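You operate a simulated robot arm through the tools that you are given. There is no shell and no other tool. Be economical: measure what you need, move in short steps, check, and stop when the job is done.

Carry out the task below with a simulated robot arm. There is one attempt and no reset: what you move stays moved.

JOB
Charge the battery that the white card names in the blue slot till it is full, then switch off.
Fine: at the big charger; set it before the slot, push it home and bring the yellow bar down before you switch on; leave it in, bar down. The other two grey batteries on the bench stay where they are.

The check looks at the end state, three seconds after you hand in, the way a careful person would. Anything else that was tipped, shoved, dropped, spilled or broken makes it a failure.

ROBOT AND FRAMES
A 6-joint arm with a two-finger parallel gripper, fixed in place. Base frame: the origin is at the foot of the arm, x ahead of it, y to its left, z up; the work surface is at about z = 0.86. Readings come in m, degrees, newtons and seconds.
With the tool pointing down near the work surface it reaches from about 0.36 to 0.82 m from the base axis. Its first joint turns from -166.0 to 166.0 degrees. Payload 3.91 kg.
The tool frame sits at the grasp point between the pads (the TCP): z along the fingers, y along the line on which they close. The tips reach 0.03 m beyond it. The gripper opens to 0.11 m. The fingers are 0.02 m wide and 0.01 m thick; the gripper's body (0.048 by 0.112 m) begins 0.055 m behind the TCP.
Orientation is told as [roll, pitch, yaw] about the base's x, y, z axes, in that order, counted from this pose: with the fingers straight down and closing along the base's y, the tool's x points along the base's -x, its y along +y and its z along -z.

CONTROLS
- The arm moves only by the tool jog_arm. Its argument "series" is text: rows parted by semicolons, each of 7 numbers parted by spaces: the shift along the base's x, y, z in units of 300 mm (1.0 is 300 mm), then the turn, a rotation vector about the base's x, y, z in units of 180 degrees (1.0 is 180 degrees), then the closure, from 0 (fully open) to 1 (shut). In form: tx ty tz ax ay az gripper; .... A call has 1 to 10 rows; each row is the pose to reach, as a shift and turn from the pose commanded when the call began. A call with a number of a shift or a turn outside -1 to 1 is refused whole. Each row takes 0.2 s and may step no farther than 0.05 m and 8.6 degrees from the row before; otherwise, or with a gripper value out of range, the whole call is refused. Where a pose cannot be reached the arm comes as near as it can. A force on the tool above 40 N (or 10 N above the force at the start of the call, whichever is more), or a blocked arm, ends the call early, and 0.2 s more pass. Each finger travels about 0.045 m/s and halts on what it meets, pressing with about 45 N; the grip force reading is that of the motor and also rises with nothing between the fingers. The clock runs only during rows and for 0.2 s after the last one: add rows that repeat a pose to give the fingers time. The reply holds the time, the measured pose of the TCP, the force on the tool along the base axes, the opening and the grip force, in the units named above and with some noise.
- Cameras (640 x 400 px; columns grow to the right, rows downward): "scene" is fixed at [0.0471, 0.4904, 1.4504]; the picture's right is [-0.58, -0.81, 0.00], its down [-0.48, 0.34, -0.81] and it looks along [0.66, -0.47, -0.59] (base axes); focal length 327 px, centre (320, 200). "wrist" rides on the gripper at [0.077, 0.007, -0.115] in the tool frame; the picture's right is [-0.09, 1.00, 0.00], its down [-0.80, -0.07, -0.59] and it looks along [-0.59, -0.05, 0.80] (tool axes); focal length 270 px, centre (320, 200). There is no depth. A picture from a camera that has moved, and an enlarged one, comes with that camera's place and axes in the base frame and with its lens. The place of the scene camera against the robot may be out by one fixed shift of up to 0.012 m in any direction.
- camera(camera): a new picture of that camera. The clock stands still meanwhile.
- move_column(by): slides the trunk up (or, below 0, down) by that many m; the arm rides with it, the base frame stays. It gives what a move gives, with no picture.
- enlarge(camera, box): a new picture of the part [left, top, right, bottom] of that camera's present view, enlarged. The clock stands still meanwhile.
- finish_job(): hands the job in; it is judged then, once.

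Go step by step. Nothing tells you positions but the pictures and the camera data: compare them with the known pose of the tool, close in by small moves and look again before you grip or let go. The budget is 120 turns and 76 pictures, counting those below and the enlarged ones. Unless the task says otherwise, let go and move clear before handing in, and close with one line.

The tools are called after "Emit:" by a JSON object that holds its "api" and its "payload". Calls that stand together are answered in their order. jog_arm: Moves the arm, as the interface text tells. Its arguments: {"type":"object","properties":{"series":{"type":"string"}},"required":["series"]} The other tools are called the same way: move_column (by) slides the trunk up or down; camera (camera) takes a picture; enlarge (camera, box) takes an enlarged picture of a part of a camera's view; finish_job () hands the job in.

At the start:

```text
t: 0.0
eef_pos: [0.405, 0.3269, 1.2299]
tool_rot: [0.1, 0.0, 0.1]
wrist_force: [0.9, 0.2, -0.3]
width: 0.1099
grasp_force: 0.0
trunk travel left (down, up): [-0.525, 0.085]
```

scene: 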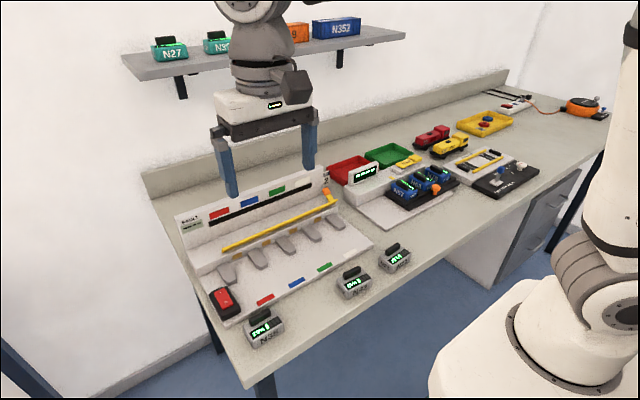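
wrist: 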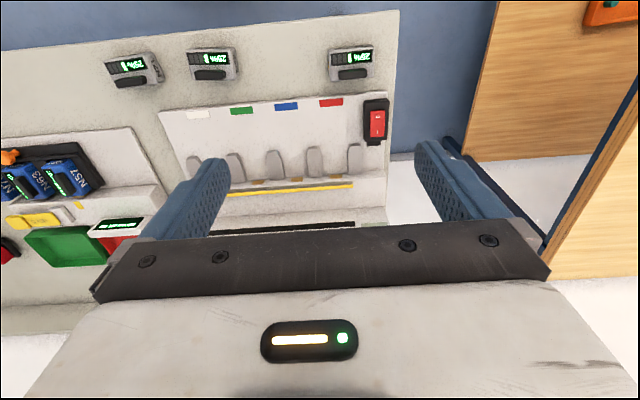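

I see the big charger at the left with a yellow bar, a red switch and three grey batteries before it. I will enlarge to read the card and battery names.

Emit:
{"api": "enlarge", "payload": {"camera": "scene", "box": [160, 160, 380, 300]}}

Emit:
{"api": "enlarge", "payload": {"camera": "scene", "box": [200, 230, 420, 370]}}

Emit:
{"api": "enlarge", "payload": {"camera": "scene", "box": [310, 80, 620, 240]}}

Emit:
{"api": "enlarge", "payload": {"camera": "wrist", "box": [80, 20, 420, 230]}}

```text
2.86 times, centred on (270, 230) of scene
camera zoom: at [0.0471, 0.4904, 1.4504], right [-0.58, -0.81, 0.0], down [-0.48, 0.34, -0.81], along [0.66, -0.47, -0.59], focal length 933 px, centre (463, 114)
```

zoom: 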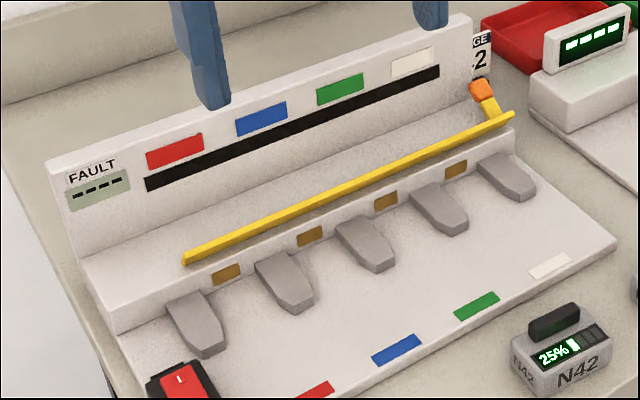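

```text
2.86 times, centred on (310, 300) of scene
camera zoom: at [0.0471, 0.4904, 1.4504], right [-0.58, -0.81, 0.0], down [-0.48, 0.34, -0.81], along [0.66, -0.47, -0.59], focal length 933 px, centre (349, -86)
```

zoom: 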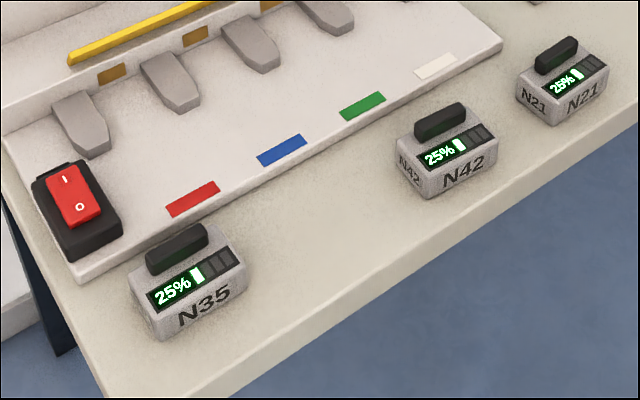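

```text
2.06 times, centred on (465, 160) of scene
camera zoom: at [0.0471, 0.4904, 1.4504], right [-0.58, -0.81, 0.0], down [-0.48, 0.34, -0.81], along [0.66, -0.47, -0.59], focal length 674 px, centre (21, 283)
```

zoom: 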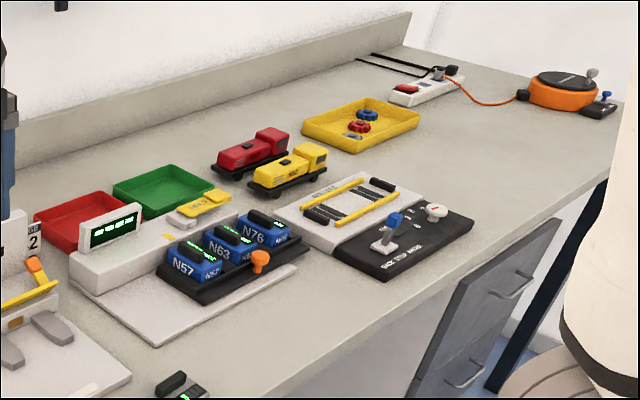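

```text
1.88 times, centred on (250, 125) of wrist
camera zoom: at [0.3288, 0.3327, 1.3437], right [0.09, 1.0, 0.0], down [0.8, -0.07, 0.59], along [0.59, -0.05, -0.8], focal length 509 px, centre (452, 341)
```

zoom: 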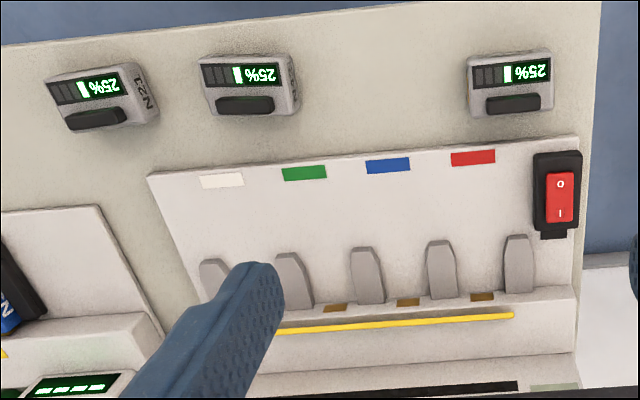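

The white card by the charger ends in "2" (likely N42); the grey batteries are N35, N42 and N21. The charger lanes run along x, with blue at y≈0.26. I move down for a nearer look.

Emit:
{"api": "jog_arm", "payload": {"series": "0 -0.05 -0.1 0 0 0 0; 0 -0.15 -0.2 0 0 0 0; 0 -0.25 -0.3 0 0 0 0; 0 -0.35 -0.4 0 0 0 0; 0 -0.35 -0.45 0 0 0 0"}}

Emit:
{"api": "camera", "payload": {"camera": "wrist"}}

Emit:
{"api": "enlarge", "payload": {"camera": "scene", "box": [300, 140, 380, 220]}}

```text
t: 1.2
eef_pos: [0.4076, 0.2219, 1.0938]
tool_rot: [0.0, 0.0, 0.1]
wrist_force: [-1.3, -0.4, 0.1]
width: 0.11
grasp_force: 0.1
trunk travel left (down, up): [-0.525, 0.085]
```

```text
69 pictures are left
camera wrist: at [0.3309, 0.2283, 1.2077], right [0.09, 1.0, 0.0], down [0.8, -0.07, 0.59], along [0.59, -0.05, -0.8], focal length 270 px, centre (320, 200)
```

wrist: 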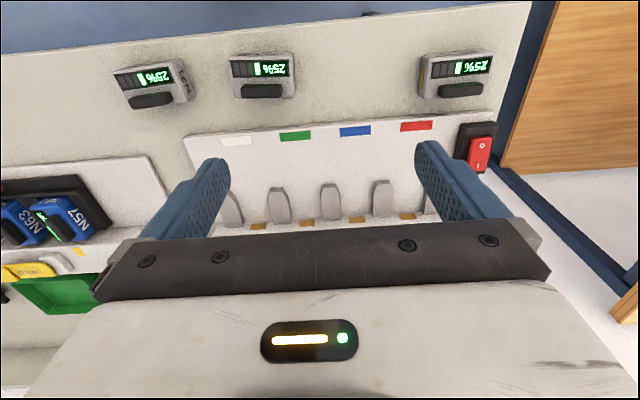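

```text
5.00 times, centred on (340, 180) of scene
camera zoom: at [0.0471, 0.4904, 1.4504], right [-0.58, -0.81, 0.0], down [-0.48, 0.34, -0.81], along [0.66, -0.47, -0.59], focal length 1633 px, centre (220, 300)
```

zoom: 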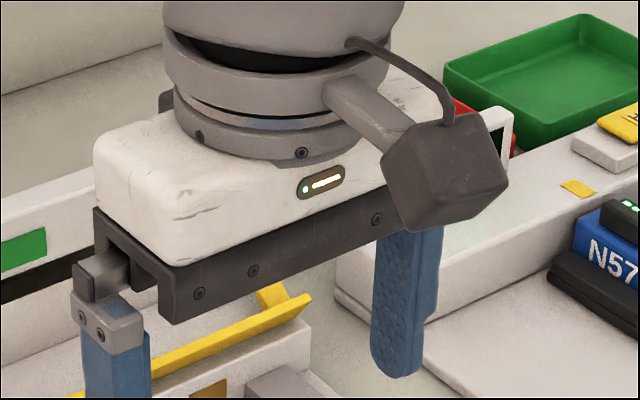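

The palm hides the back of the charger, so I tilt the tool forward and back off to see the bar, card and displays.

Emit:
{"api": "jog_arm", "payload": {"series": "0 -0.06 0.06 0 -0.04 0 0; 0 -0.12 0.12 0 -0.08 0 0; 0 -0.18 0.18 0 -0.12 0 0; -0.05 -0.2 0.2 0 -0.16 0 0; -0.1 -0.2 0.2 0 -0.2 0 0; -0.1 -0.2 0.2 0 -0.24 0 0"}}

Emit:
{"api": "camera", "payload": {"camera": "wrist"}}

```text
t: 2.6
eef_pos: [0.3757, 0.1606, 1.1542]
tool_rot: [0.0, -43.4, 0.1]
wrist_force: [-0.3, -0.3, -0.4]
width: 0.1096
grasp_force: 0.1
trunk travel left (down, up): [-0.525, 0.085]
```

```text
67 pictures are left
camera wrist: at [0.2403, 0.167, 1.1843], right [0.06, 1.0, 0.06], down [0.18, -0.07, 0.98], along [0.98, -0.05, -0.18], focal length 270 px, centre (320, 200)
```

wrist: 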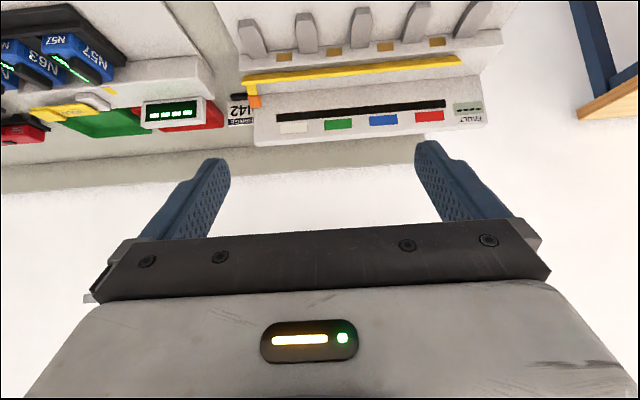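

Emit:
{"api": "enlarge", "payload": {"camera": "wrist", "box": [210, 0, 350, 150]}}

Emit:
{"api": "enlarge", "payload": {"camera": "wrist", "box": [350, 0, 510, 150]}}

Emit:
{"api": "enlarge", "payload": {"camera": "scene", "box": [170, 160, 350, 290]}}

```text
2.67 times, centred on (280, 75) of wrist
camera zoom: at [0.2403, 0.167, 1.1843], right [0.06, 1.0, 0.06], down [0.18, -0.07, 0.98], along [0.98, -0.05, -0.18], focal length 721 px, centre (427, 533)
```

zoom: 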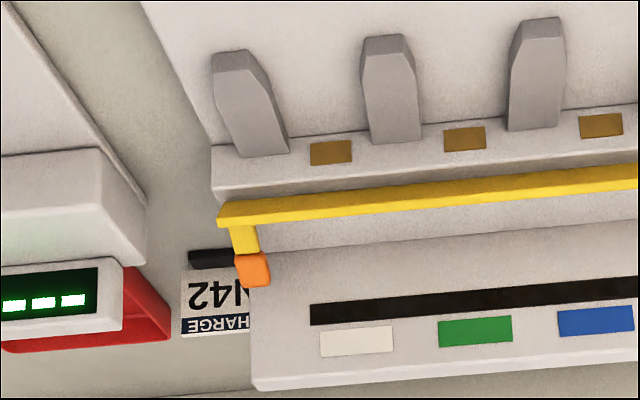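

```text
2.67 times, centred on (430, 75) of wrist
camera zoom: at [0.2403, 0.167, 1.1843], right [0.06, 1.0, 0.06], down [0.18, -0.07, 0.98], along [0.98, -0.05, -0.18], focal length 721 px, centre (27, 533)
```

zoom: 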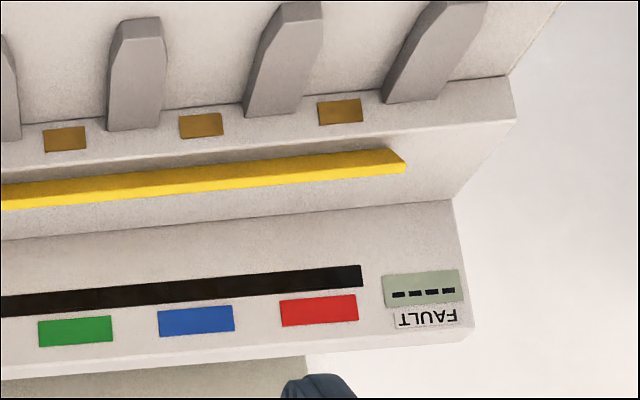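

```text
3.08 times, centred on (260, 225) of scene
camera zoom: at [0.0471, 0.4904, 1.4504], right [-0.58, -0.81, 0.0], down [-0.48, 0.34, -0.81], along [0.66, -0.47, -0.59], focal length 1005 px, centre (505, 123)
```

zoom: 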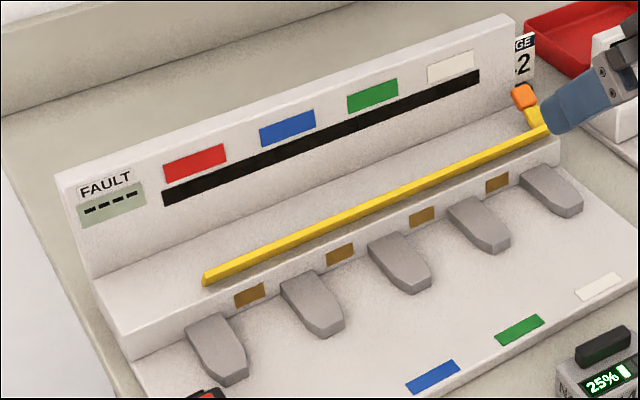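

The card reads N42. The bar runs from about (0.61,0.04,0.92) to (0.60,0.36,0.93), with an orange knob near (0.636,0.05,0.943). I go closer to understand its hinge.

Emit:
{"api": "jog_arm", "payload": {"series": "0.1 -0.04 -0.08 0 0 0 0; 0.2 -0.08 -0.16 0 0 0 0; 0.32 -0.12 -0.24 0 0 0 0; 0.44 -0.16 -0.32 0 0 0 0; 0.52 -0.18 -0.4 0 0 0 0"}}

Emit:
{"api": "camera", "payload": {"camera": "wrist"}}

Emit:
{"api": "enlarge", "payload": {"camera": "wrist", "box": [120, 0, 380, 170]}}

```text
t: 3.8
eef_pos: [0.5305, 0.1077, 1.0329]
tool_rot: [0.0, -43.1, 0.0]
wrist_force: [0.1, 0.1, 0.7]
width: 0.1097
grasp_force: 0.0
trunk travel left (down, up): [-0.525, 0.085]
```

```text
63 pictures are left
camera wrist: at [0.3973, 0.1139, 1.0642], right [0.06, 1.0, 0.06], down [0.18, -0.07, 0.98], along [0.98, -0.05, -0.18], focal length 270 px, centre (320, 200)
```

wrist: 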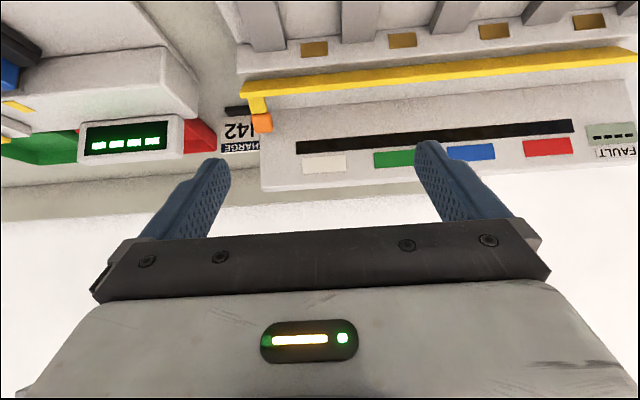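

```text
2.35 times, centred on (250, 85) of wrist
camera zoom: at [0.3973, 0.1139, 1.0642], right [0.06, 1.0, 0.06], down [0.18, -0.07, 0.98], along [0.98, -0.05, -0.18], focal length 636 px, centre (485, 471)
```

zoom: 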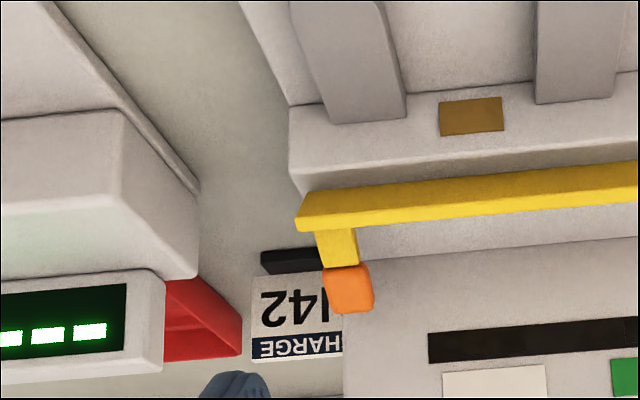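

The dark piece is only the card's foot, and the hinge is still unclear. I turn the camera to look along the bar from the left end.

Emit:
{"api": "jog_arm", "payload": {"series": "0.01 0.085 0 0 0 -0.045 0; 0.02 0.17 0 0 0 -0.09 0; 0.03 0.255 0 0 0 -0.135 0; 0.04 0.34 0 0 0 -0.18 0; 0.05 0.425 0 0 0 -0.225 0; 0.06 0.51 0 0 0 -0.27 0; 0.07 0.6 0 0 0 -0.315 0; 0.08 0.68 0 0 0 -0.36 0; 0.09 0.76 0 0 0 -0.405 0; 0.1 0.83 -0.05 0 0 -0.45 0"}}

Emit:
{"api": "camera", "payload": {"camera": "wrist"}}

```text
t: 6.0
eef_pos: [0.5606, 0.3574, 1.0184]
tool_rot: [-0.1, -43.2, -81.1]
wrist_force: [-0.2, 0.2, -0.4]
width: 0.1099
grasp_force: 0.2
trunk travel left (down, up): [-0.525, 0.085]
```

```text
61 pictures are left
camera wrist: at [0.5472, 0.4921, 1.048], right [0.99, 0.09, 0.06], down [-0.04, -0.19, 0.98], along [0.1, -0.98, -0.18], focal length 270 px, centre (320, 200)
```

wrist: 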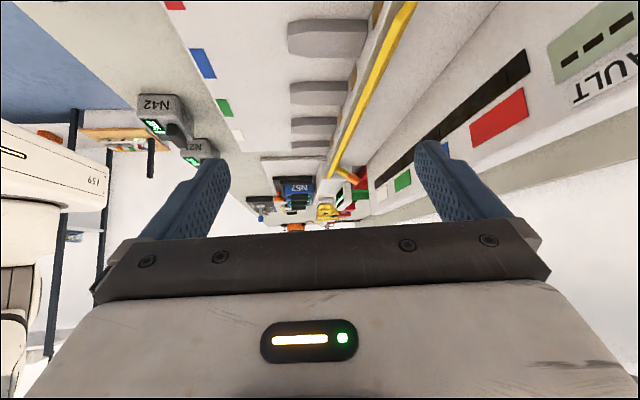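

Emit:
{"api": "enlarge", "payload": {"camera": "wrist", "box": [240, 100, 440, 230]}}

Emit:
{"api": "enlarge", "payload": {"camera": "wrist", "box": [270, 0, 470, 130]}}

Emit:
{"api": "enlarge", "payload": {"camera": "scene", "box": [180, 180, 380, 310]}}

```text
3.08 times, centred on (340, 165) of wrist
camera zoom: at [0.5472, 0.4921, 1.048], right [0.99, 0.09, 0.06], down [-0.04, -0.19, 0.98], along [0.1, -0.98, -0.18], focal length 832 px, centre (258, 308)
```

zoom: 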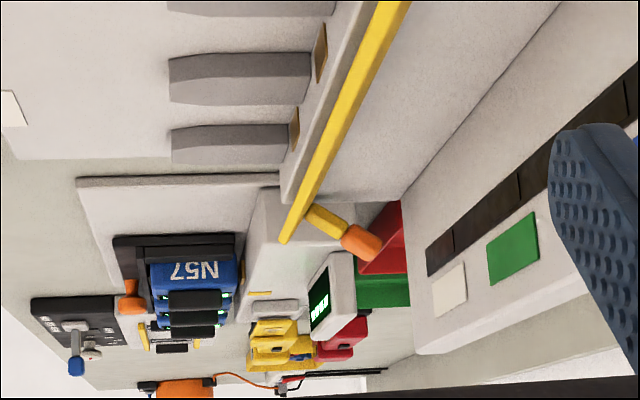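

```text
3.08 times, centred on (370, 65) of wrist
camera zoom: at [0.5472, 0.4921, 1.048], right [0.99, 0.09, 0.06], down [-0.04, -0.19, 0.98], along [0.1, -0.98, -0.18], focal length 832 px, centre (166, 615)
```

zoom: 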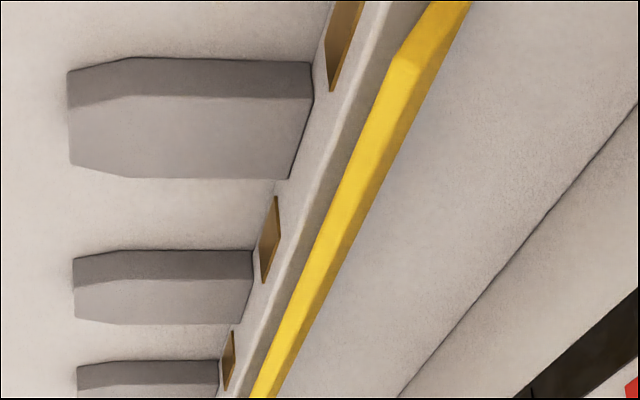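

```text
3.08 times, centred on (280, 245) of scene
camera zoom: at [0.0471, 0.4904, 1.4504], right [-0.58, -0.81, 0.0], down [-0.48, 0.34, -0.81], along [0.66, -0.47, -0.59], focal length 1005 px, centre (443, 62)
```

zoom: 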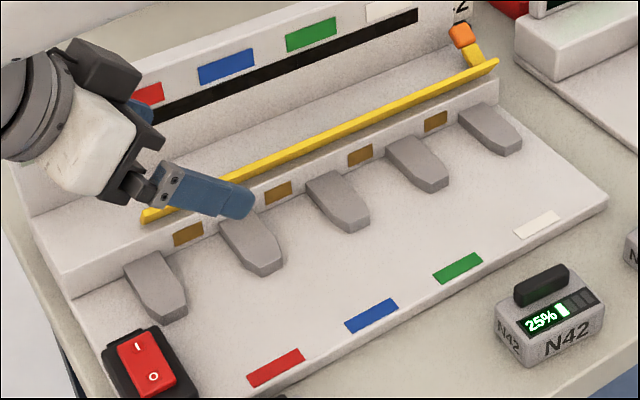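

The bar floats over the step's front edge, and an arm leads back and up from its right end to the orange knob. I will find out how it moves once the battery is in. Next I unwind the wrist and look at N42 up close.

Emit:
{"api": "jog_arm", "payload": {"series": "0 -0.07 0.05 0 0 0.045 0; -0.03 -0.13 0.08 0 0 0.09 0; -0.06 -0.2 0.1 0 0 0.135 0; -0.1 -0.26 0.13 0 0 0.18 0; -0.15 -0.33 0.16 0 0 0.225 0; -0.2 -0.39 0.18 0 0 0.27 0; -0.26 -0.46 0.2 0 0 0.315 0; -0.32 -0.52 0.22 0 0 0.36 0; -0.38 -0.58 0.24 0 0 0.405 0; -0.44 -0.62 0.25 0 0 0.45 0"}}

Emit:
{"api": "jog_arm", "payload": {"series": "0 0 0 0 0.045 0 0; 0 0 0 0 0.09 0 0; 0 0 0 0 0.135 0 0; 0 0 0 0 0.18 0 0; 0 0 -0.1 0 0.225 0 0; -0.05 0 -0.2 0 0.24 0 0; -0.05 0 -0.2 0 0.24 0 0"}}

Emit:
{"api": "camera", "payload": {"camera": "wrist"}}

```text
t: 8.2
eef_pos: [0.4287, 0.1704, 1.0956]
tool_rot: [0.0, -43.3, 0.2]
wrist_force: [-0.7, -0.5, 0.6]
width: 0.11
grasp_force: 0.0
trunk travel left (down, up): [-0.525, 0.085]
```

```text
t: 9.8
eef_pos: [0.4148, 0.1707, 1.033]
tool_rot: [0.1, 0.0, 0.1]
wrist_force: [-0.4, -1.0, -0.7]
width: 0.1099
grasp_force: 0.1
trunk travel left (down, up): [-0.525, 0.085]
```

```text
57 pictures are left
camera wrist: at [0.3388, 0.1771, 1.1478], right [0.09, 1.0, 0.0], down [0.8, -0.07, 0.59], along [0.59, -0.05, -0.8], focal length 270 px, centre (320, 200)
```

wrist: 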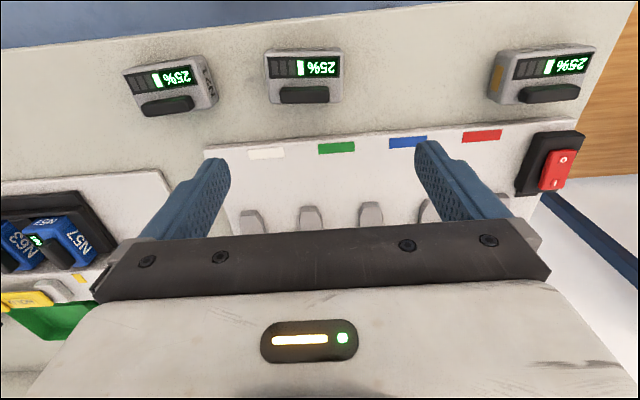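

Emit:
{"api": "enlarge", "payload": {"camera": "wrist", "box": [210, 30, 470, 230]}}

Emit:
{"api": "enlarge", "payload": {"camera": "scene", "box": [240, 210, 420, 320]}}

```text
2.00 times, centred on (340, 130) of wrist
camera zoom: at [0.3388, 0.1771, 1.1478], right [0.09, 1.0, 0.0], down [0.8, -0.07, 0.59], along [0.59, -0.05, -0.8], focal length 541 px, centre (280, 340)
```

zoom: 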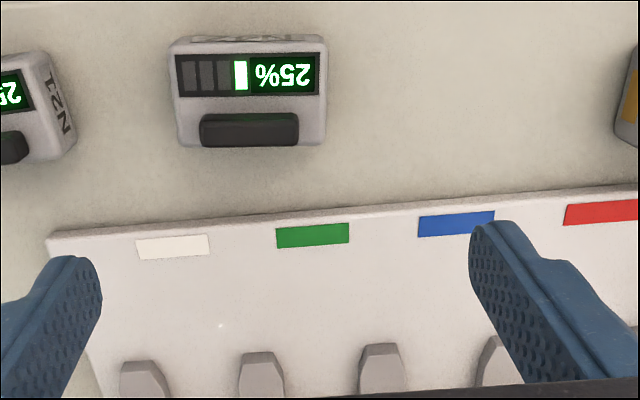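

```text
3.56 times, centred on (330, 265) of scene
camera zoom: at [0.0471, 0.4904, 1.4504], right [-0.58, -0.81, 0.0], down [-0.48, 0.34, -0.81], along [0.66, -0.47, -0.59], focal length 1161 px, centre (284, -31)
```

zoom: 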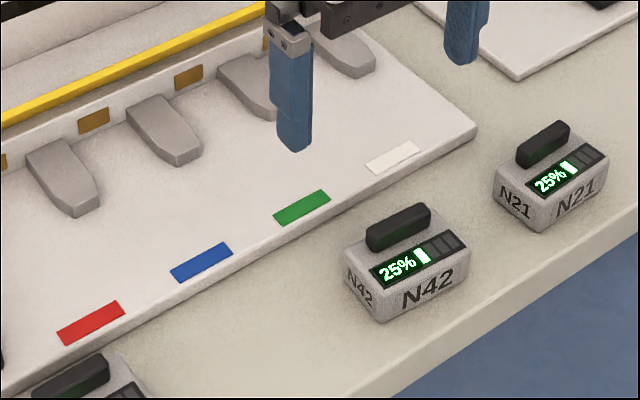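

N42 sits at about (0.390, 0.160), about 0.065 × 0.040 m and 0.04 m tall. N35 has a gold contact on its −y side, so I check whether N42 does too; it may need a quarter turn to fit the roughly 0.05 m lane.

Emit:
{"api": "jog_arm", "payload": {"series": "0 -0.15 0 0 0 0 0; 0 -0.3 0 0 0 0 0; 0 -0.45 0 0 0 0 0.2; 0 -0.5 -0.05 0 0 0 0.36"}}

Emit:
{"api": "enlarge", "payload": {"camera": "wrist", "box": [250, 0, 570, 200]}}

```text
t: 10.8
eef_pos: [0.4143, 0.019, 1.02]
tool_rot: [0.0, 0.0, -0.1]
wrist_force: [-0.1, 0.0, 0.2]
width: 0.0705
grasp_force: 0.2
trunk travel left (down, up): [-0.525, 0.085]
```

```text
2.00 times, centred on (410, 100) of wrist
camera zoom: at [0.3383, 0.0244, 1.1345], right [0.09, 1.0, 0.0], down [0.8, -0.07, 0.59], along [0.59, -0.05, -0.8], focal length 541 px, centre (140, 400)
```

zoom: 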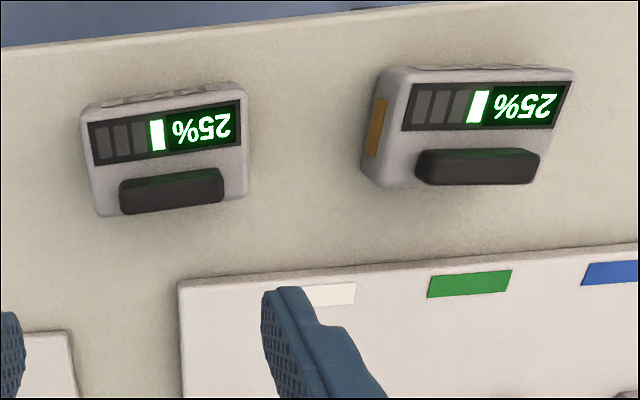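

Confirmed: the gold contact is on N42's −y face, so it needs a +90° turn. I take it across its short side with the tool at yaw −94°, then turn back to 0° to place it.

Emit:
{"api": "jog_arm", "payload": {"series": "0 0.05 0 0 0 -0.047 0.36; -0.01 0.1 0 0 0 -0.094 0.36; -0.02 0.15 0 0 0 -0.141 0.36; -0.03 0.2 0 0 0 -0.188 0.36; -0.04 0.25 0 0 0 -0.235 0.36; -0.05 0.3 0 0 0 -0.282 0.36; -0.06 0.35 0 0 0 -0.329 0.36; -0.07 0.4 0 0 0 -0.376 0.36; -0.077 0.44 0 0 0 -0.423 0.36; -0.077 0.463 0 0 0 -0.47 0.36"}}

Emit:
{"api": "jog_arm", "payload": {"series": "0 0 -0.1 0 0 -0.04 0.36; 0 0 -0.15 0 0 -0.049 0.36"}}

Emit:
{"api": "camera", "payload": {"camera": "wrist"}}

Emit:
{"api": "enlarge", "payload": {"camera": "scene", "box": [280, 200, 440, 310]}}

```text
t: 13.0
eef_pos: [0.3913, 0.1586, 1.0185]
tool_rot: [0.0, 0.0, -84.7]
wrist_force: [0.0, 0.2, 0.2]
width: 0.0701
grasp_force: 0.1
trunk travel left (down, up): [-0.525, 0.085]
```

```text
t: 13.6
eef_pos: [0.3911, 0.1598, 0.9758]
tool_rot: [0.1, 0.0, -93.5]
wrist_force: [0.4, 0.0, 1.0]
width: 0.0705
grasp_force: 0.1
trunk travel left (down, up): [-0.525, 0.085]
```

```text
53 pictures are left
camera wrist: at [0.4036, 0.2362, 1.0892], right [0.99, -0.15, 0.0], down [-0.12, -0.8, 0.59], along [-0.09, -0.59, -0.8], focal length 270 px, centre (320, 200)
```

wrist: 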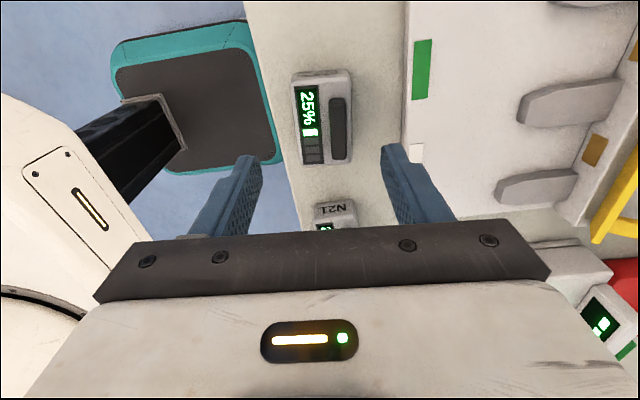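

```text
3.64 times, centred on (360, 255) of scene
camera zoom: at [0.0471, 0.4904, 1.4504], right [-0.58, -0.81, 0.0], down [-0.48, 0.34, -0.81], along [0.66, -0.47, -0.59], focal length 1188 px, centre (174, 0)
```

zoom: 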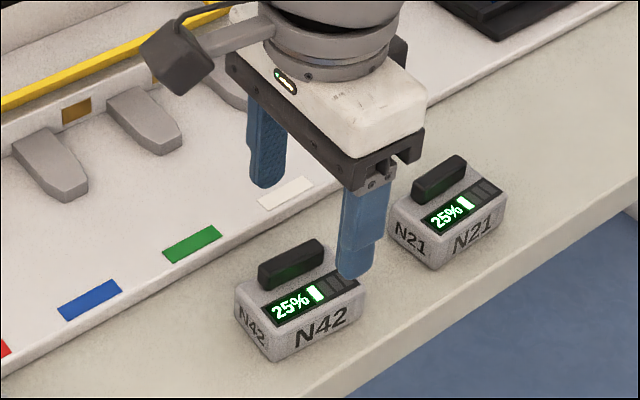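

N42 lies between the fingers, centred near (0.393, 0.160) with its yaw at about −4°. I go down to grip it.

Emit:
{"api": "jog_arm", "payload": {"series": "0.005 0 -0.1 0 0 0 0.36; 0.007 0 -0.2 0 0 0 0.36; 0.007 0 -0.267 0 0 0 0.36; 0.007 0 -0.267 0 0 0 0.36"}}

Emit:
{"api": "enlarge", "payload": {"camera": "scene", "box": [280, 200, 440, 310]}}

```text
t: 14.6
eef_pos: [0.392, 0.1588, 0.8937]
tool_rot: [0.0, 0.0, -93.4]
wrist_force: [0.3, 0.0, 0.5]
width: 0.0704
grasp_force: 0.1
trunk travel left (down, up): [-0.525, 0.085]
```

```text
3.64 times, centred on (360, 255) of scene
camera zoom: at [0.0471, 0.4904, 1.4504], right [-0.58, -0.81, 0.0], down [-0.48, 0.34, -0.81], along [0.66, -0.47, -0.59], focal length 1188 px, centre (174, 0)
```

zoom: 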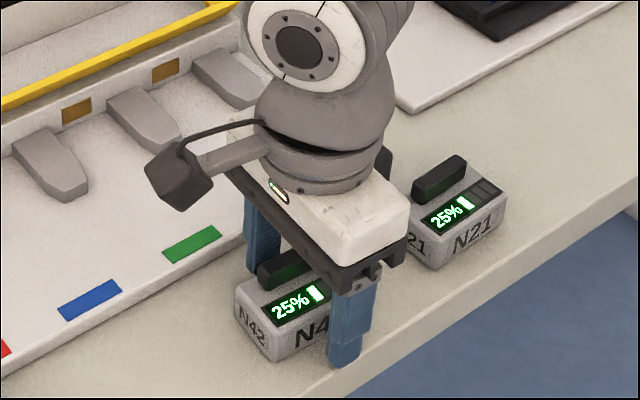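

The finger and battery centres agree within a few mm. I close the gripper.

Emit:
{"api": "jog_arm", "payload": {"series": "0 0 0 0 0 0 0.7; 0 0 0 0 0 0 1; 0 0 0 0 0 0 1; 0 0 0 0 0 0 1; 0 0 0 0 0 0 1"}}

Emit:
{"api": "jog_arm", "payload": {"series": "0 0 0.08 0 0 0 1; 0 0 0.2 0 0 0 1; 0 0 0.3 0 0 0 1; 0 0 0.3 0 0 0 1"}}

Emit:
{"api": "enlarge", "payload": {"camera": "scene", "box": [240, 160, 440, 310]}}

```text
t: 15.8
eef_pos: [0.3932, 0.1574, 0.8946]
tool_rot: [0.0, 0.0, -93.5]
wrist_force: [0.1, 1.3, 2.6]
width: 0.0434
grasp_force: 45.1
trunk travel left (down, up): [-0.525, 0.085]
```

```text
t: 16.8
eef_pos: [0.3942, 0.1589, 0.9853]
tool_rot: [-0.1, 0.1, -93.3]
wrist_force: [-0.3, -0.7, -1.4]
width: 0.0433
grasp_force: 45.0
trunk travel left (down, up): [-0.525, 0.085]
```

```text
2.67 times, centred on (340, 235) of scene
camera zoom: at [0.0471, 0.4904, 1.4504], right [-0.58, -0.81, 0.0], down [-0.48, 0.34, -0.81], along [0.66, -0.47, -0.59], focal length 871 px, centre (267, 107)
```

zoom: 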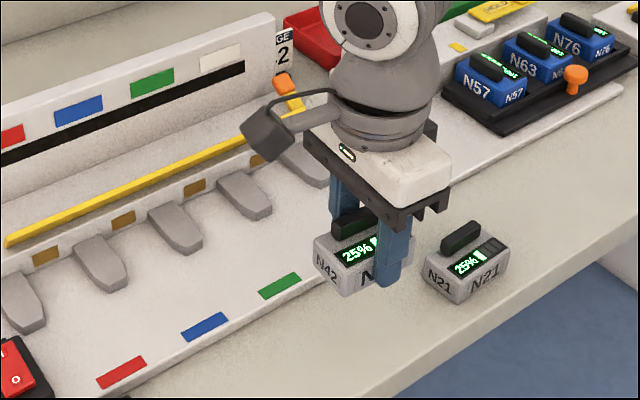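

N42 is held and lifted. I turn it +90° and carry it before the blue lane.

Emit:
{"api": "jog_arm", "payload": {"series": "0.03 0.03 0 0 0 0.047 1; 0.06 0.06 0 0 0 0.094 1; 0.1 0.1 0 0 0 0.141 1; 0.14 0.14 0 0 0 0.188 1; 0.18 0.18 0 0 0 0.235 1; 0.22 0.22 0 0 0 0.282 1; 0.26 0.26 0 0 0 0.329 1; 0.3 0.3 0 0 0 0.376 1; 0.33 0.33 0 0 0 0.423 1; 0.343 0.343 0 0 0 0.47 1"}}

Emit:
{"api": "jog_arm", "payload": {"series": "0 0 -0.02 0 0 0.025 1; 0 0 -0.04 0 0 0.049 1; 0 0 -0.04 0 0 0.049 1"}}

Emit:
{"api": "camera", "payload": {"camera": "wrist"}}

Emit:
{"api": "enlarge", "payload": {"camera": "scene", "box": [190, 180, 370, 310]}}

```text
t: 19.0
eef_pos: [0.4962, 0.2621, 0.983]
tool_rot: [0.1, 0.0, -8.7]
wrist_force: [1.0, -0.1, -2.0]
width: 0.0432
grasp_force: 44.5
trunk travel left (down, up): [-0.525, 0.085]
```

```text
t: 19.8
eef_pos: [0.4952, 0.2619, 0.9717]
tool_rot: [0.0, 0.0, 0.1]
wrist_force: [0.7, 0.6, -1.9]
width: 0.0431
grasp_force: 45.2
trunk travel left (down, up): [-0.525, 0.085]
```

```text
49 pictures are left
camera wrist: at [0.4195, 0.268, 1.0867], right [0.09, 1.0, 0.0], down [0.8, -0.07, 0.59], along [0.59, -0.05, -0.8], focal length 270 px, centre (320, 200)
```

wrist: 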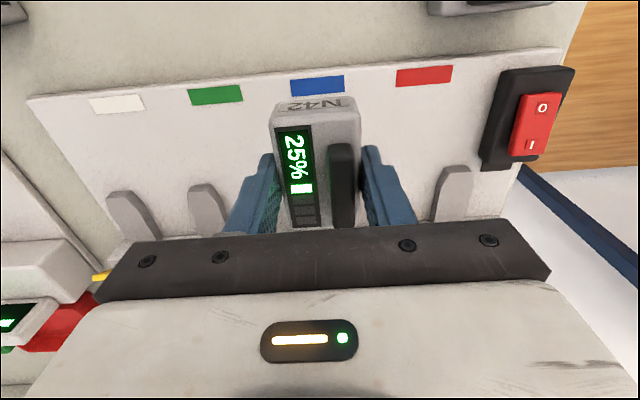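

```text
3.08 times, centred on (280, 245) of scene
camera zoom: at [0.0471, 0.4904, 1.4504], right [-0.58, -0.81, 0.0], down [-0.48, 0.34, -0.81], along [0.66, -0.47, -0.59], focal length 1005 px, centre (443, 62)
```

zoom: 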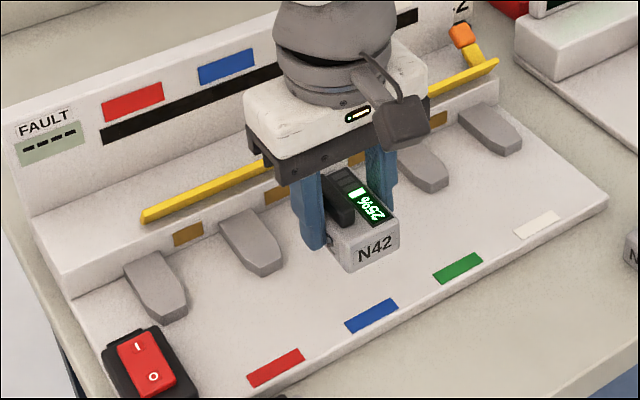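

N42 is turned right, contact forward, centred on the blue lane at y≈0.262. I lower it onto the plate.

Emit:
{"api": "jog_arm", "payload": {"series": "0.01 0 -0.1 0 0 0 1; 0.013 0 -0.18 0 0 0 1; 0.013 0 -0.195 0 0 0 1; 0.013 0 -0.195 0 0 0 1"}}

Emit:
{"api": "enlarge", "payload": {"camera": "scene", "box": [220, 200, 360, 300]}}

```text
t: 20.8
eef_pos: [0.5001, 0.2628, 0.9147]
tool_rot: [0.1, 0.0, 0.1]
wrist_force: [0.1, 0.2, -1.8]
width: 0.0432
grasp_force: 45.2
trunk travel left (down, up): [-0.525, 0.085]
```

```text
4.00 times, centred on (290, 250) of scene
camera zoom: at [0.0471, 0.4904, 1.4504], right [-0.58, -0.81, 0.0], down [-0.48, 0.34, -0.81], along [0.66, -0.47, -0.59], focal length 1306 px, centre (440, 0)
```

zoom: 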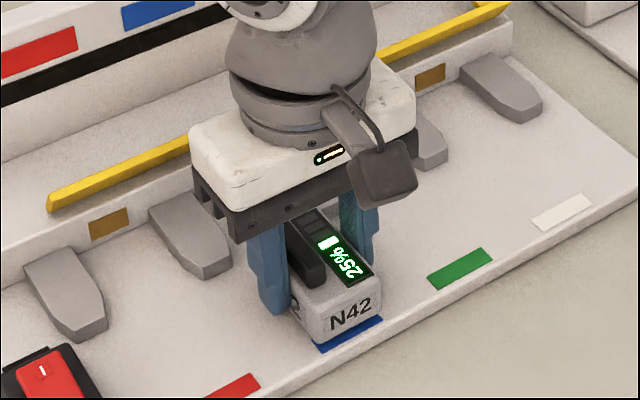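

Emit:
{"api": "jog_arm", "payload": {"series": "0 0 -0.007 0 0 0 1; 0 0 -0.007 0 0 0 1"}}

Emit:
{"api": "jog_arm", "payload": {"series": "0 0 -0.007 0 0 0 1; 0 0 -0.007 0 0 0 1"}}

Emit:
{"api": "jog_arm", "payload": {"series": "0 0 -0.007 0 0 0 1; 0 0 -0.007 0 0 0 1"}}

```text
t: 21.4
eef_pos: [0.5007, 0.2615, 0.9115]
tool_rot: [-0.1, 0.1, 0.1]
wrist_force: [-0.3, -0.5, -1.4]
width: 0.0432
grasp_force: 44.9
trunk travel left (down, up): [-0.525, 0.085]
```

```text
t: 22.0
eef_pos: [0.4996, 0.2629, 0.9098]
tool_rot: [0.0, 0.0, 0.0]
wrist_force: [-0.2, -0.6, -2.1]
width: 0.0431
grasp_force: 45.4
trunk travel left (down, up): [-0.525, 0.085]
```

```text
t: 22.6
eef_pos: [0.5001, 0.2618, 0.9092]
tool_rot: [0.1, -0.1, 0.0]
wrist_force: [-0.1, -0.4, 13.9]
width: 0.0436
grasp_force: 44.7
trunk travel left (down, up): [-0.525, 0.085]
```

The battery touches the plate at TCP z≈0.909. I open, rise, and look.

Emit:
{"api": "jog_arm", "payload": {"series": "0 0 0.007 0 0 0 0.6; 0 0 0.007 0 0 0 0.36; 0 0 0.007 0 0 0 0.36; 0 0 0.1 0 0 0 0.36; 0 0 0.25 0 0 0 0.36; 0 0 0.3 0 0 0 0.36"}}

Emit:
{"api": "camera", "payload": {"camera": "wrist"}}

Emit:
{"api": "enlarge", "payload": {"camera": "scene", "box": [220, 200, 360, 300]}}

```text
t: 24.0
eef_pos: [0.4988, 0.2619, 1.0005]
tool_rot: [0.0, 0.0, 0.1]
wrist_force: [-1.1, 0.4, 0.5]
width: 0.0704
grasp_force: 0.1
trunk travel left (down, up): [-0.525, 0.085]
```

```text
46 pictures are left
camera wrist: at [0.4231, 0.2691, 1.1133], right [0.09, 1.0, 0.0], down [0.8, -0.07, 0.59], along [0.59, -0.05, -0.8], focal length 270 px, centre (320, 200)
```

wrist: 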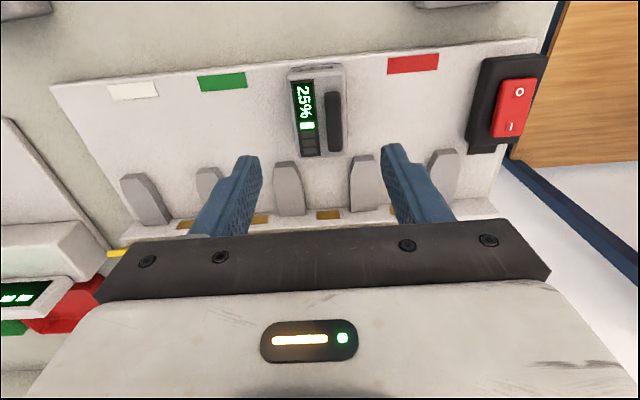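

```text
4.00 times, centred on (290, 250) of scene
camera zoom: at [0.0471, 0.4904, 1.4504], right [-0.58, -0.81, 0.0], down [-0.48, 0.34, -0.81], along [0.66, -0.47, -0.59], focal length 1306 px, centre (440, 0)
```

zoom: 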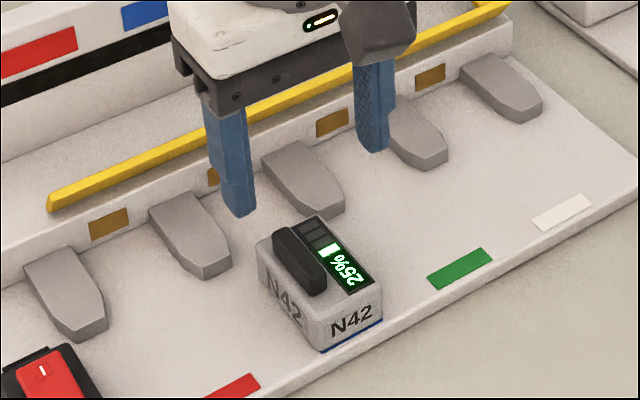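

N42 sits straight before the blue lane. I close the fingers and go down in front of it to push.

Emit:
{"api": "jog_arm", "payload": {"series": "-0.1 0 0 0 0 0 0.8; -0.207 0 0 0 0 0 1; -0.207 0 -0.1 0 0 0 1; -0.207 0 -0.2 0 0 0 1; -0.207 0 -0.285 0 0 0 1; -0.207 0 -0.285 0 0 0 1"}}

Emit:
{"api": "enlarge", "payload": {"camera": "scene", "box": [220, 200, 360, 300]}}

```text
t: 25.4
eef_pos: [0.4375, 0.2632, 0.9126]
tool_rot: [0.0, 0.0, 0.0]
wrist_force: [-0.7, -0.2, -0.3]
width: 0.0002
grasp_force: 38.4
trunk travel left (down, up): [-0.525, 0.085]
```

```text
4.00 times, centred on (290, 250) of scene
camera zoom: at [0.0471, 0.4904, 1.4504], right [-0.58, -0.81, 0.0], down [-0.48, 0.34, -0.81], along [0.66, -0.47, -0.59], focal length 1306 px, centre (440, 0)
```

zoom: 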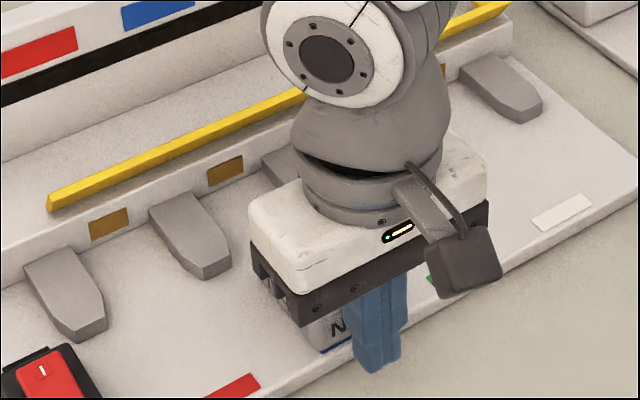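

The fingers are before the battery's front face. I push forward in small steps.

Emit:
{"api": "jog_arm", "payload": {"series": "0.05 0 0 0 0 0 1; 0.1 0 0 0 0 0 1; 0.15 0 0 0 0 0 1; 0.2 0 0 0 0 0 1; 0.24 0 0 0 0 0 1"}}

Emit:
{"api": "camera", "payload": {"camera": "wrist"}}

Emit:
{"api": "enlarge", "payload": {"camera": "scene", "box": [220, 200, 360, 300]}}

```text
t: 26.6
eef_pos: [0.51, 0.2616, 0.9129]
tool_rot: [-0.1, 0.0, 0.1]
wrist_force: [0.4, -0.3, 0.6]
width: 0.0
grasp_force: 37.8
trunk travel left (down, up): [-0.525, 0.085]
```

```text
43 pictures are left
camera wrist: at [0.4338, 0.2686, 1.0263], right [0.09, 1.0, 0.0], down [0.8, -0.07, 0.59], along [0.59, -0.05, -0.8], focal length 270 px, centre (320, 200)
```

wrist: 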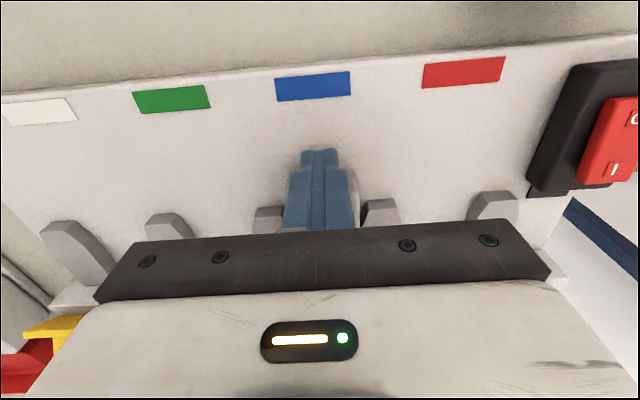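

```text
4.00 times, centred on (290, 250) of scene
camera zoom: at [0.0471, 0.4904, 1.4504], right [-0.58, -0.81, 0.0], down [-0.48, 0.34, -0.81], along [0.66, -0.47, -0.59], focal length 1306 px, centre (440, 0)
```

zoom: 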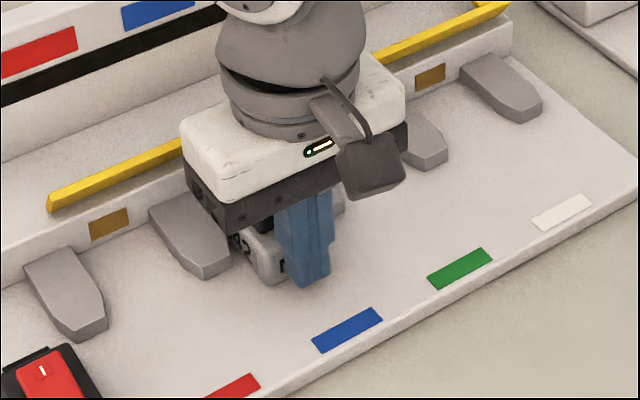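

The battery slides in well. I go on until the force shows it is home.

Emit:
{"api": "jog_arm", "payload": {"series": "0.025 0 0 0 0 0 1; 0.05 0 0 0 0 0 1; 0.065 0 0 0 0 0 1"}}

Emit:
{"api": "jog_arm", "payload": {"series": "0.01 0 0 0 0 0 1; 0.02 0 0 0 0 0 1; 0.03 0 0 0 0 0 1; 0.04 0 0 0 0 0 1"}}

Emit:
{"api": "camera", "payload": {"camera": "wrist"}}

```text
t: 27.4
eef_pos: [0.5297, 0.2615, 0.9115]
tool_rot: [0.0, 0.1, 0.1]
wrist_force: [0.2, -0.1, 0.0]
width: 0.0
grasp_force: 37.9
trunk travel left (down, up): [-0.525, 0.085]
```

```text
t: 28.2
eef_pos: [0.5303, 0.261, 0.9108]
tool_rot: [-0.4, 0.8, 0.2]
wrist_force: [-17.9, 0.4, 4.6]
width: 0.0001
grasp_force: 37.9
trunk travel left (down, up): [-0.525, 0.085]
stopped in row 4: the force on the tool passed its limit (the readings are from after the stop); the commanded pose is now the measured one
```

```text
41 pictures are left
camera wrist: at [0.4555, 0.2686, 1.0259], right [0.09, 1.0, -0.01], down [0.81, -0.07, 0.58], along [0.58, -0.06, -0.81], focal length 270 px, centre (320, 200)
```

wrist: 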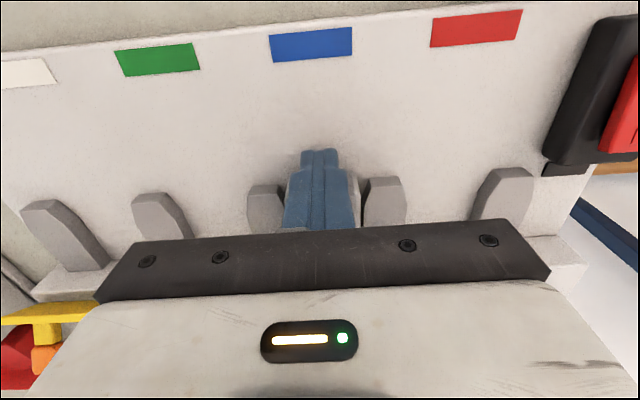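

It stopped hard with the battery's front face near x≈0.54, which fits being home. I back off and check.

Emit:
{"api": "jog_arm", "payload": {"series": "-0.05 0 0 0 0 0 1; -0.1 0 0.1 0 0 0 1; -0.15 0 0.25 0 0 0 1; -0.2 0 0.4 0 0 0 1; -0.25 0 0.5 0 0 0 1"}}

Emit:
{"api": "camera", "payload": {"camera": "wrist"}}

Emit:
{"api": "enlarge", "payload": {"camera": "scene", "box": [170, 160, 350, 290]}}

```text
t: 29.4
eef_pos: [0.4597, 0.2622, 1.0594]
tool_rot: [-0.3, 0.7, 0.0]
wrist_force: [0.4, -0.2, 0.3]
width: 0.0
grasp_force: 37.4
trunk travel left (down, up): [-0.525, 0.085]
```

```text
40 pictures are left
camera wrist: at [0.3846, 0.2689, 1.1744], right [0.09, 1.0, -0.01], down [0.81, -0.07, 0.59], along [0.58, -0.06, -0.81], focal length 270 px, centre (320, 200)
```

wrist: 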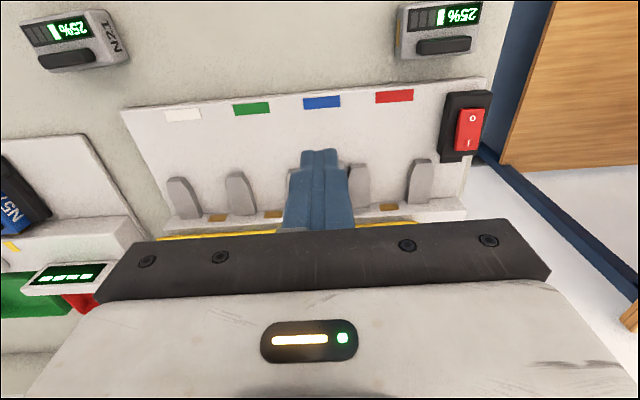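

```text
3.08 times, centred on (260, 225) of scene
camera zoom: at [0.0471, 0.4904, 1.4504], right [-0.58, -0.81, 0.0], down [-0.48, 0.34, -0.81], along [0.66, -0.47, -0.59], focal length 1005 px, centre (505, 123)
```

zoom: 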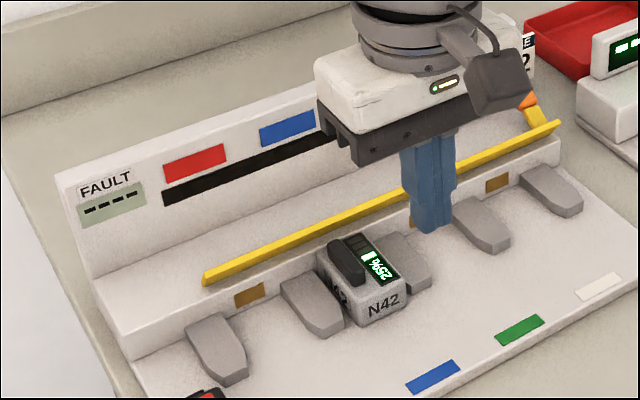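

The battery seems seated. I look more closely at the seat and at the knob from the scene camera.

Emit:
{"api": "jog_arm", "payload": {"series": "-0.02 -0.12 0.05 0 0 0 1; -0.04 -0.24 0.1 0 0 0 1; -0.06 -0.36 0.1 0 0 0 1; -0.08 -0.5 0.1 0 0 0 0.9; -0.1 -0.62 0.1 0 0 0 0.8; -0.1 -0.75 0.1 0 0 0 0.7"}}

Emit:
{"api": "enlarge", "payload": {"camera": "scene", "box": [240, 200, 310, 260]}}

Emit:
{"api": "enlarge", "payload": {"camera": "scene", "box": [300, 170, 350, 220]}}

Emit:
{"api": "camera", "payload": {"camera": "wrist"}}

```text
t: 30.8
eef_pos: [0.4268, 0.0351, 1.0898]
tool_rot: [-0.1, 0.7, 0.0]
wrist_force: [-0.4, 0.0, 0.9]
width: 0.0331
grasp_force: 0.0
trunk travel left (down, up): [-0.525, 0.085]
```

```text
6.67 times, centred on (275, 230) of scene
camera zoom: at [0.0471, 0.4904, 1.4504], right [-0.58, -0.81, 0.0], down [-0.48, 0.34, -0.81], along [0.66, -0.47, -0.59], focal length 2177 px, centre (620, 0)
```

zoom: 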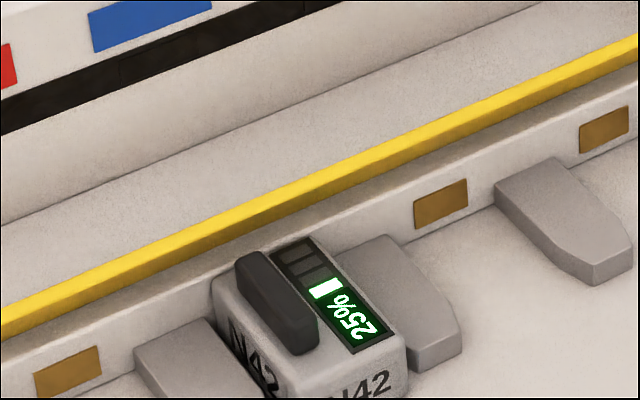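

```text
8.00 times, centred on (325, 195) of scene
camera zoom: at [0.0471, 0.4904, 1.4504], right [-0.58, -0.81, 0.0], down [-0.48, 0.34, -0.81], along [0.66, -0.47, -0.59], focal length 2613 px, centre (280, 240)
```

zoom: 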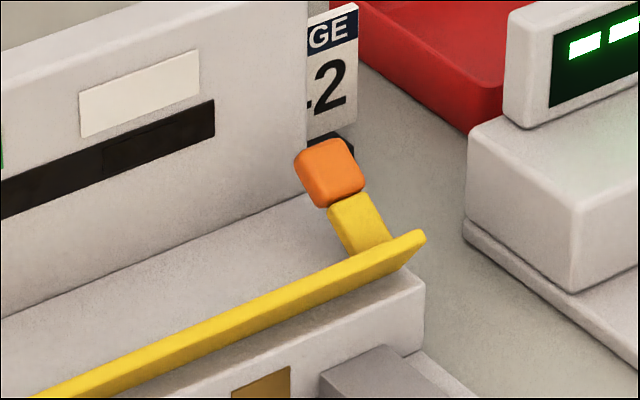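

```text
36 pictures are left
camera wrist: at [0.3526, 0.042, 1.2054], right [0.09, 1.0, -0.01], down [0.81, -0.07, 0.59], along [0.58, -0.06, -0.81], focal length 270 px, centre (320, 200)
```

wrist: 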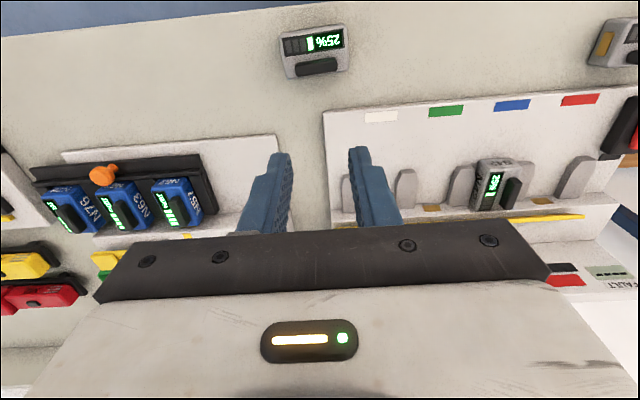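

The bar lies parallel above the step's front edge and just behind N42's handle, and the knob is its lever handle. I look at the knob from nearer above to fix its place for a grip.

Emit:
{"api": "jog_arm", "payload": {"series": "0.1 0.01 -0.04 0 0 0 0.4; 0.2 0.03 -0.08 0 0 0 0.2; 0.3 0.05 -0.12 0 0 0 0; 0.4 0.05 -0.16 0 0 0 0; 0.4 0.05 -0.16 0 0 0 0"}}

Emit:
{"api": "camera", "payload": {"camera": "wrist"}}

Emit:
{"api": "enlarge", "payload": {"camera": "wrist", "box": [220, 110, 420, 240]}}

```text
t: 32.0
eef_pos: [0.55, 0.0538, 1.0418]
tool_rot: [-0.3, 0.6, 0.0]
wrist_force: [0.1, -0.1, 0.6]
width: 0.1102
grasp_force: 0.1
trunk travel left (down, up): [-0.525, 0.085]
```

```text
35 pictures are left
camera wrist: at [0.4746, 0.06, 1.1567], right [0.09, 1.0, -0.01], down [0.81, -0.07, 0.59], along [0.58, -0.06, -0.81], focal length 270 px, centre (320, 200)
```

wrist: 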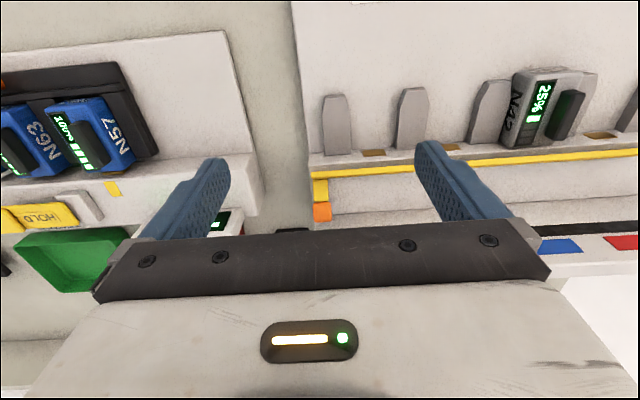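

```text
3.08 times, centred on (320, 175) of wrist
camera zoom: at [0.4746, 0.06, 1.1567], right [0.09, 1.0, -0.01], down [0.81, -0.07, 0.59], along [0.58, -0.06, -0.81], focal length 832 px, centre (320, 277)
```

zoom: 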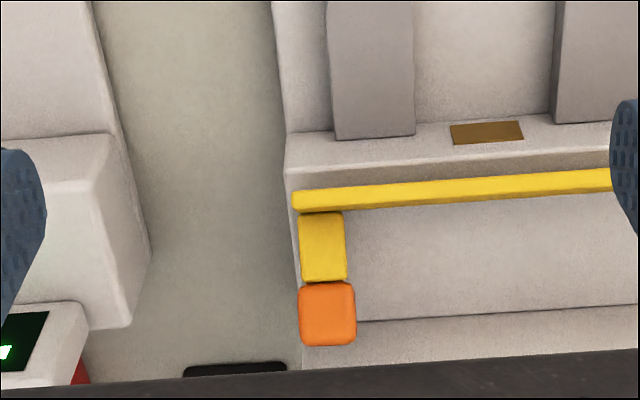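

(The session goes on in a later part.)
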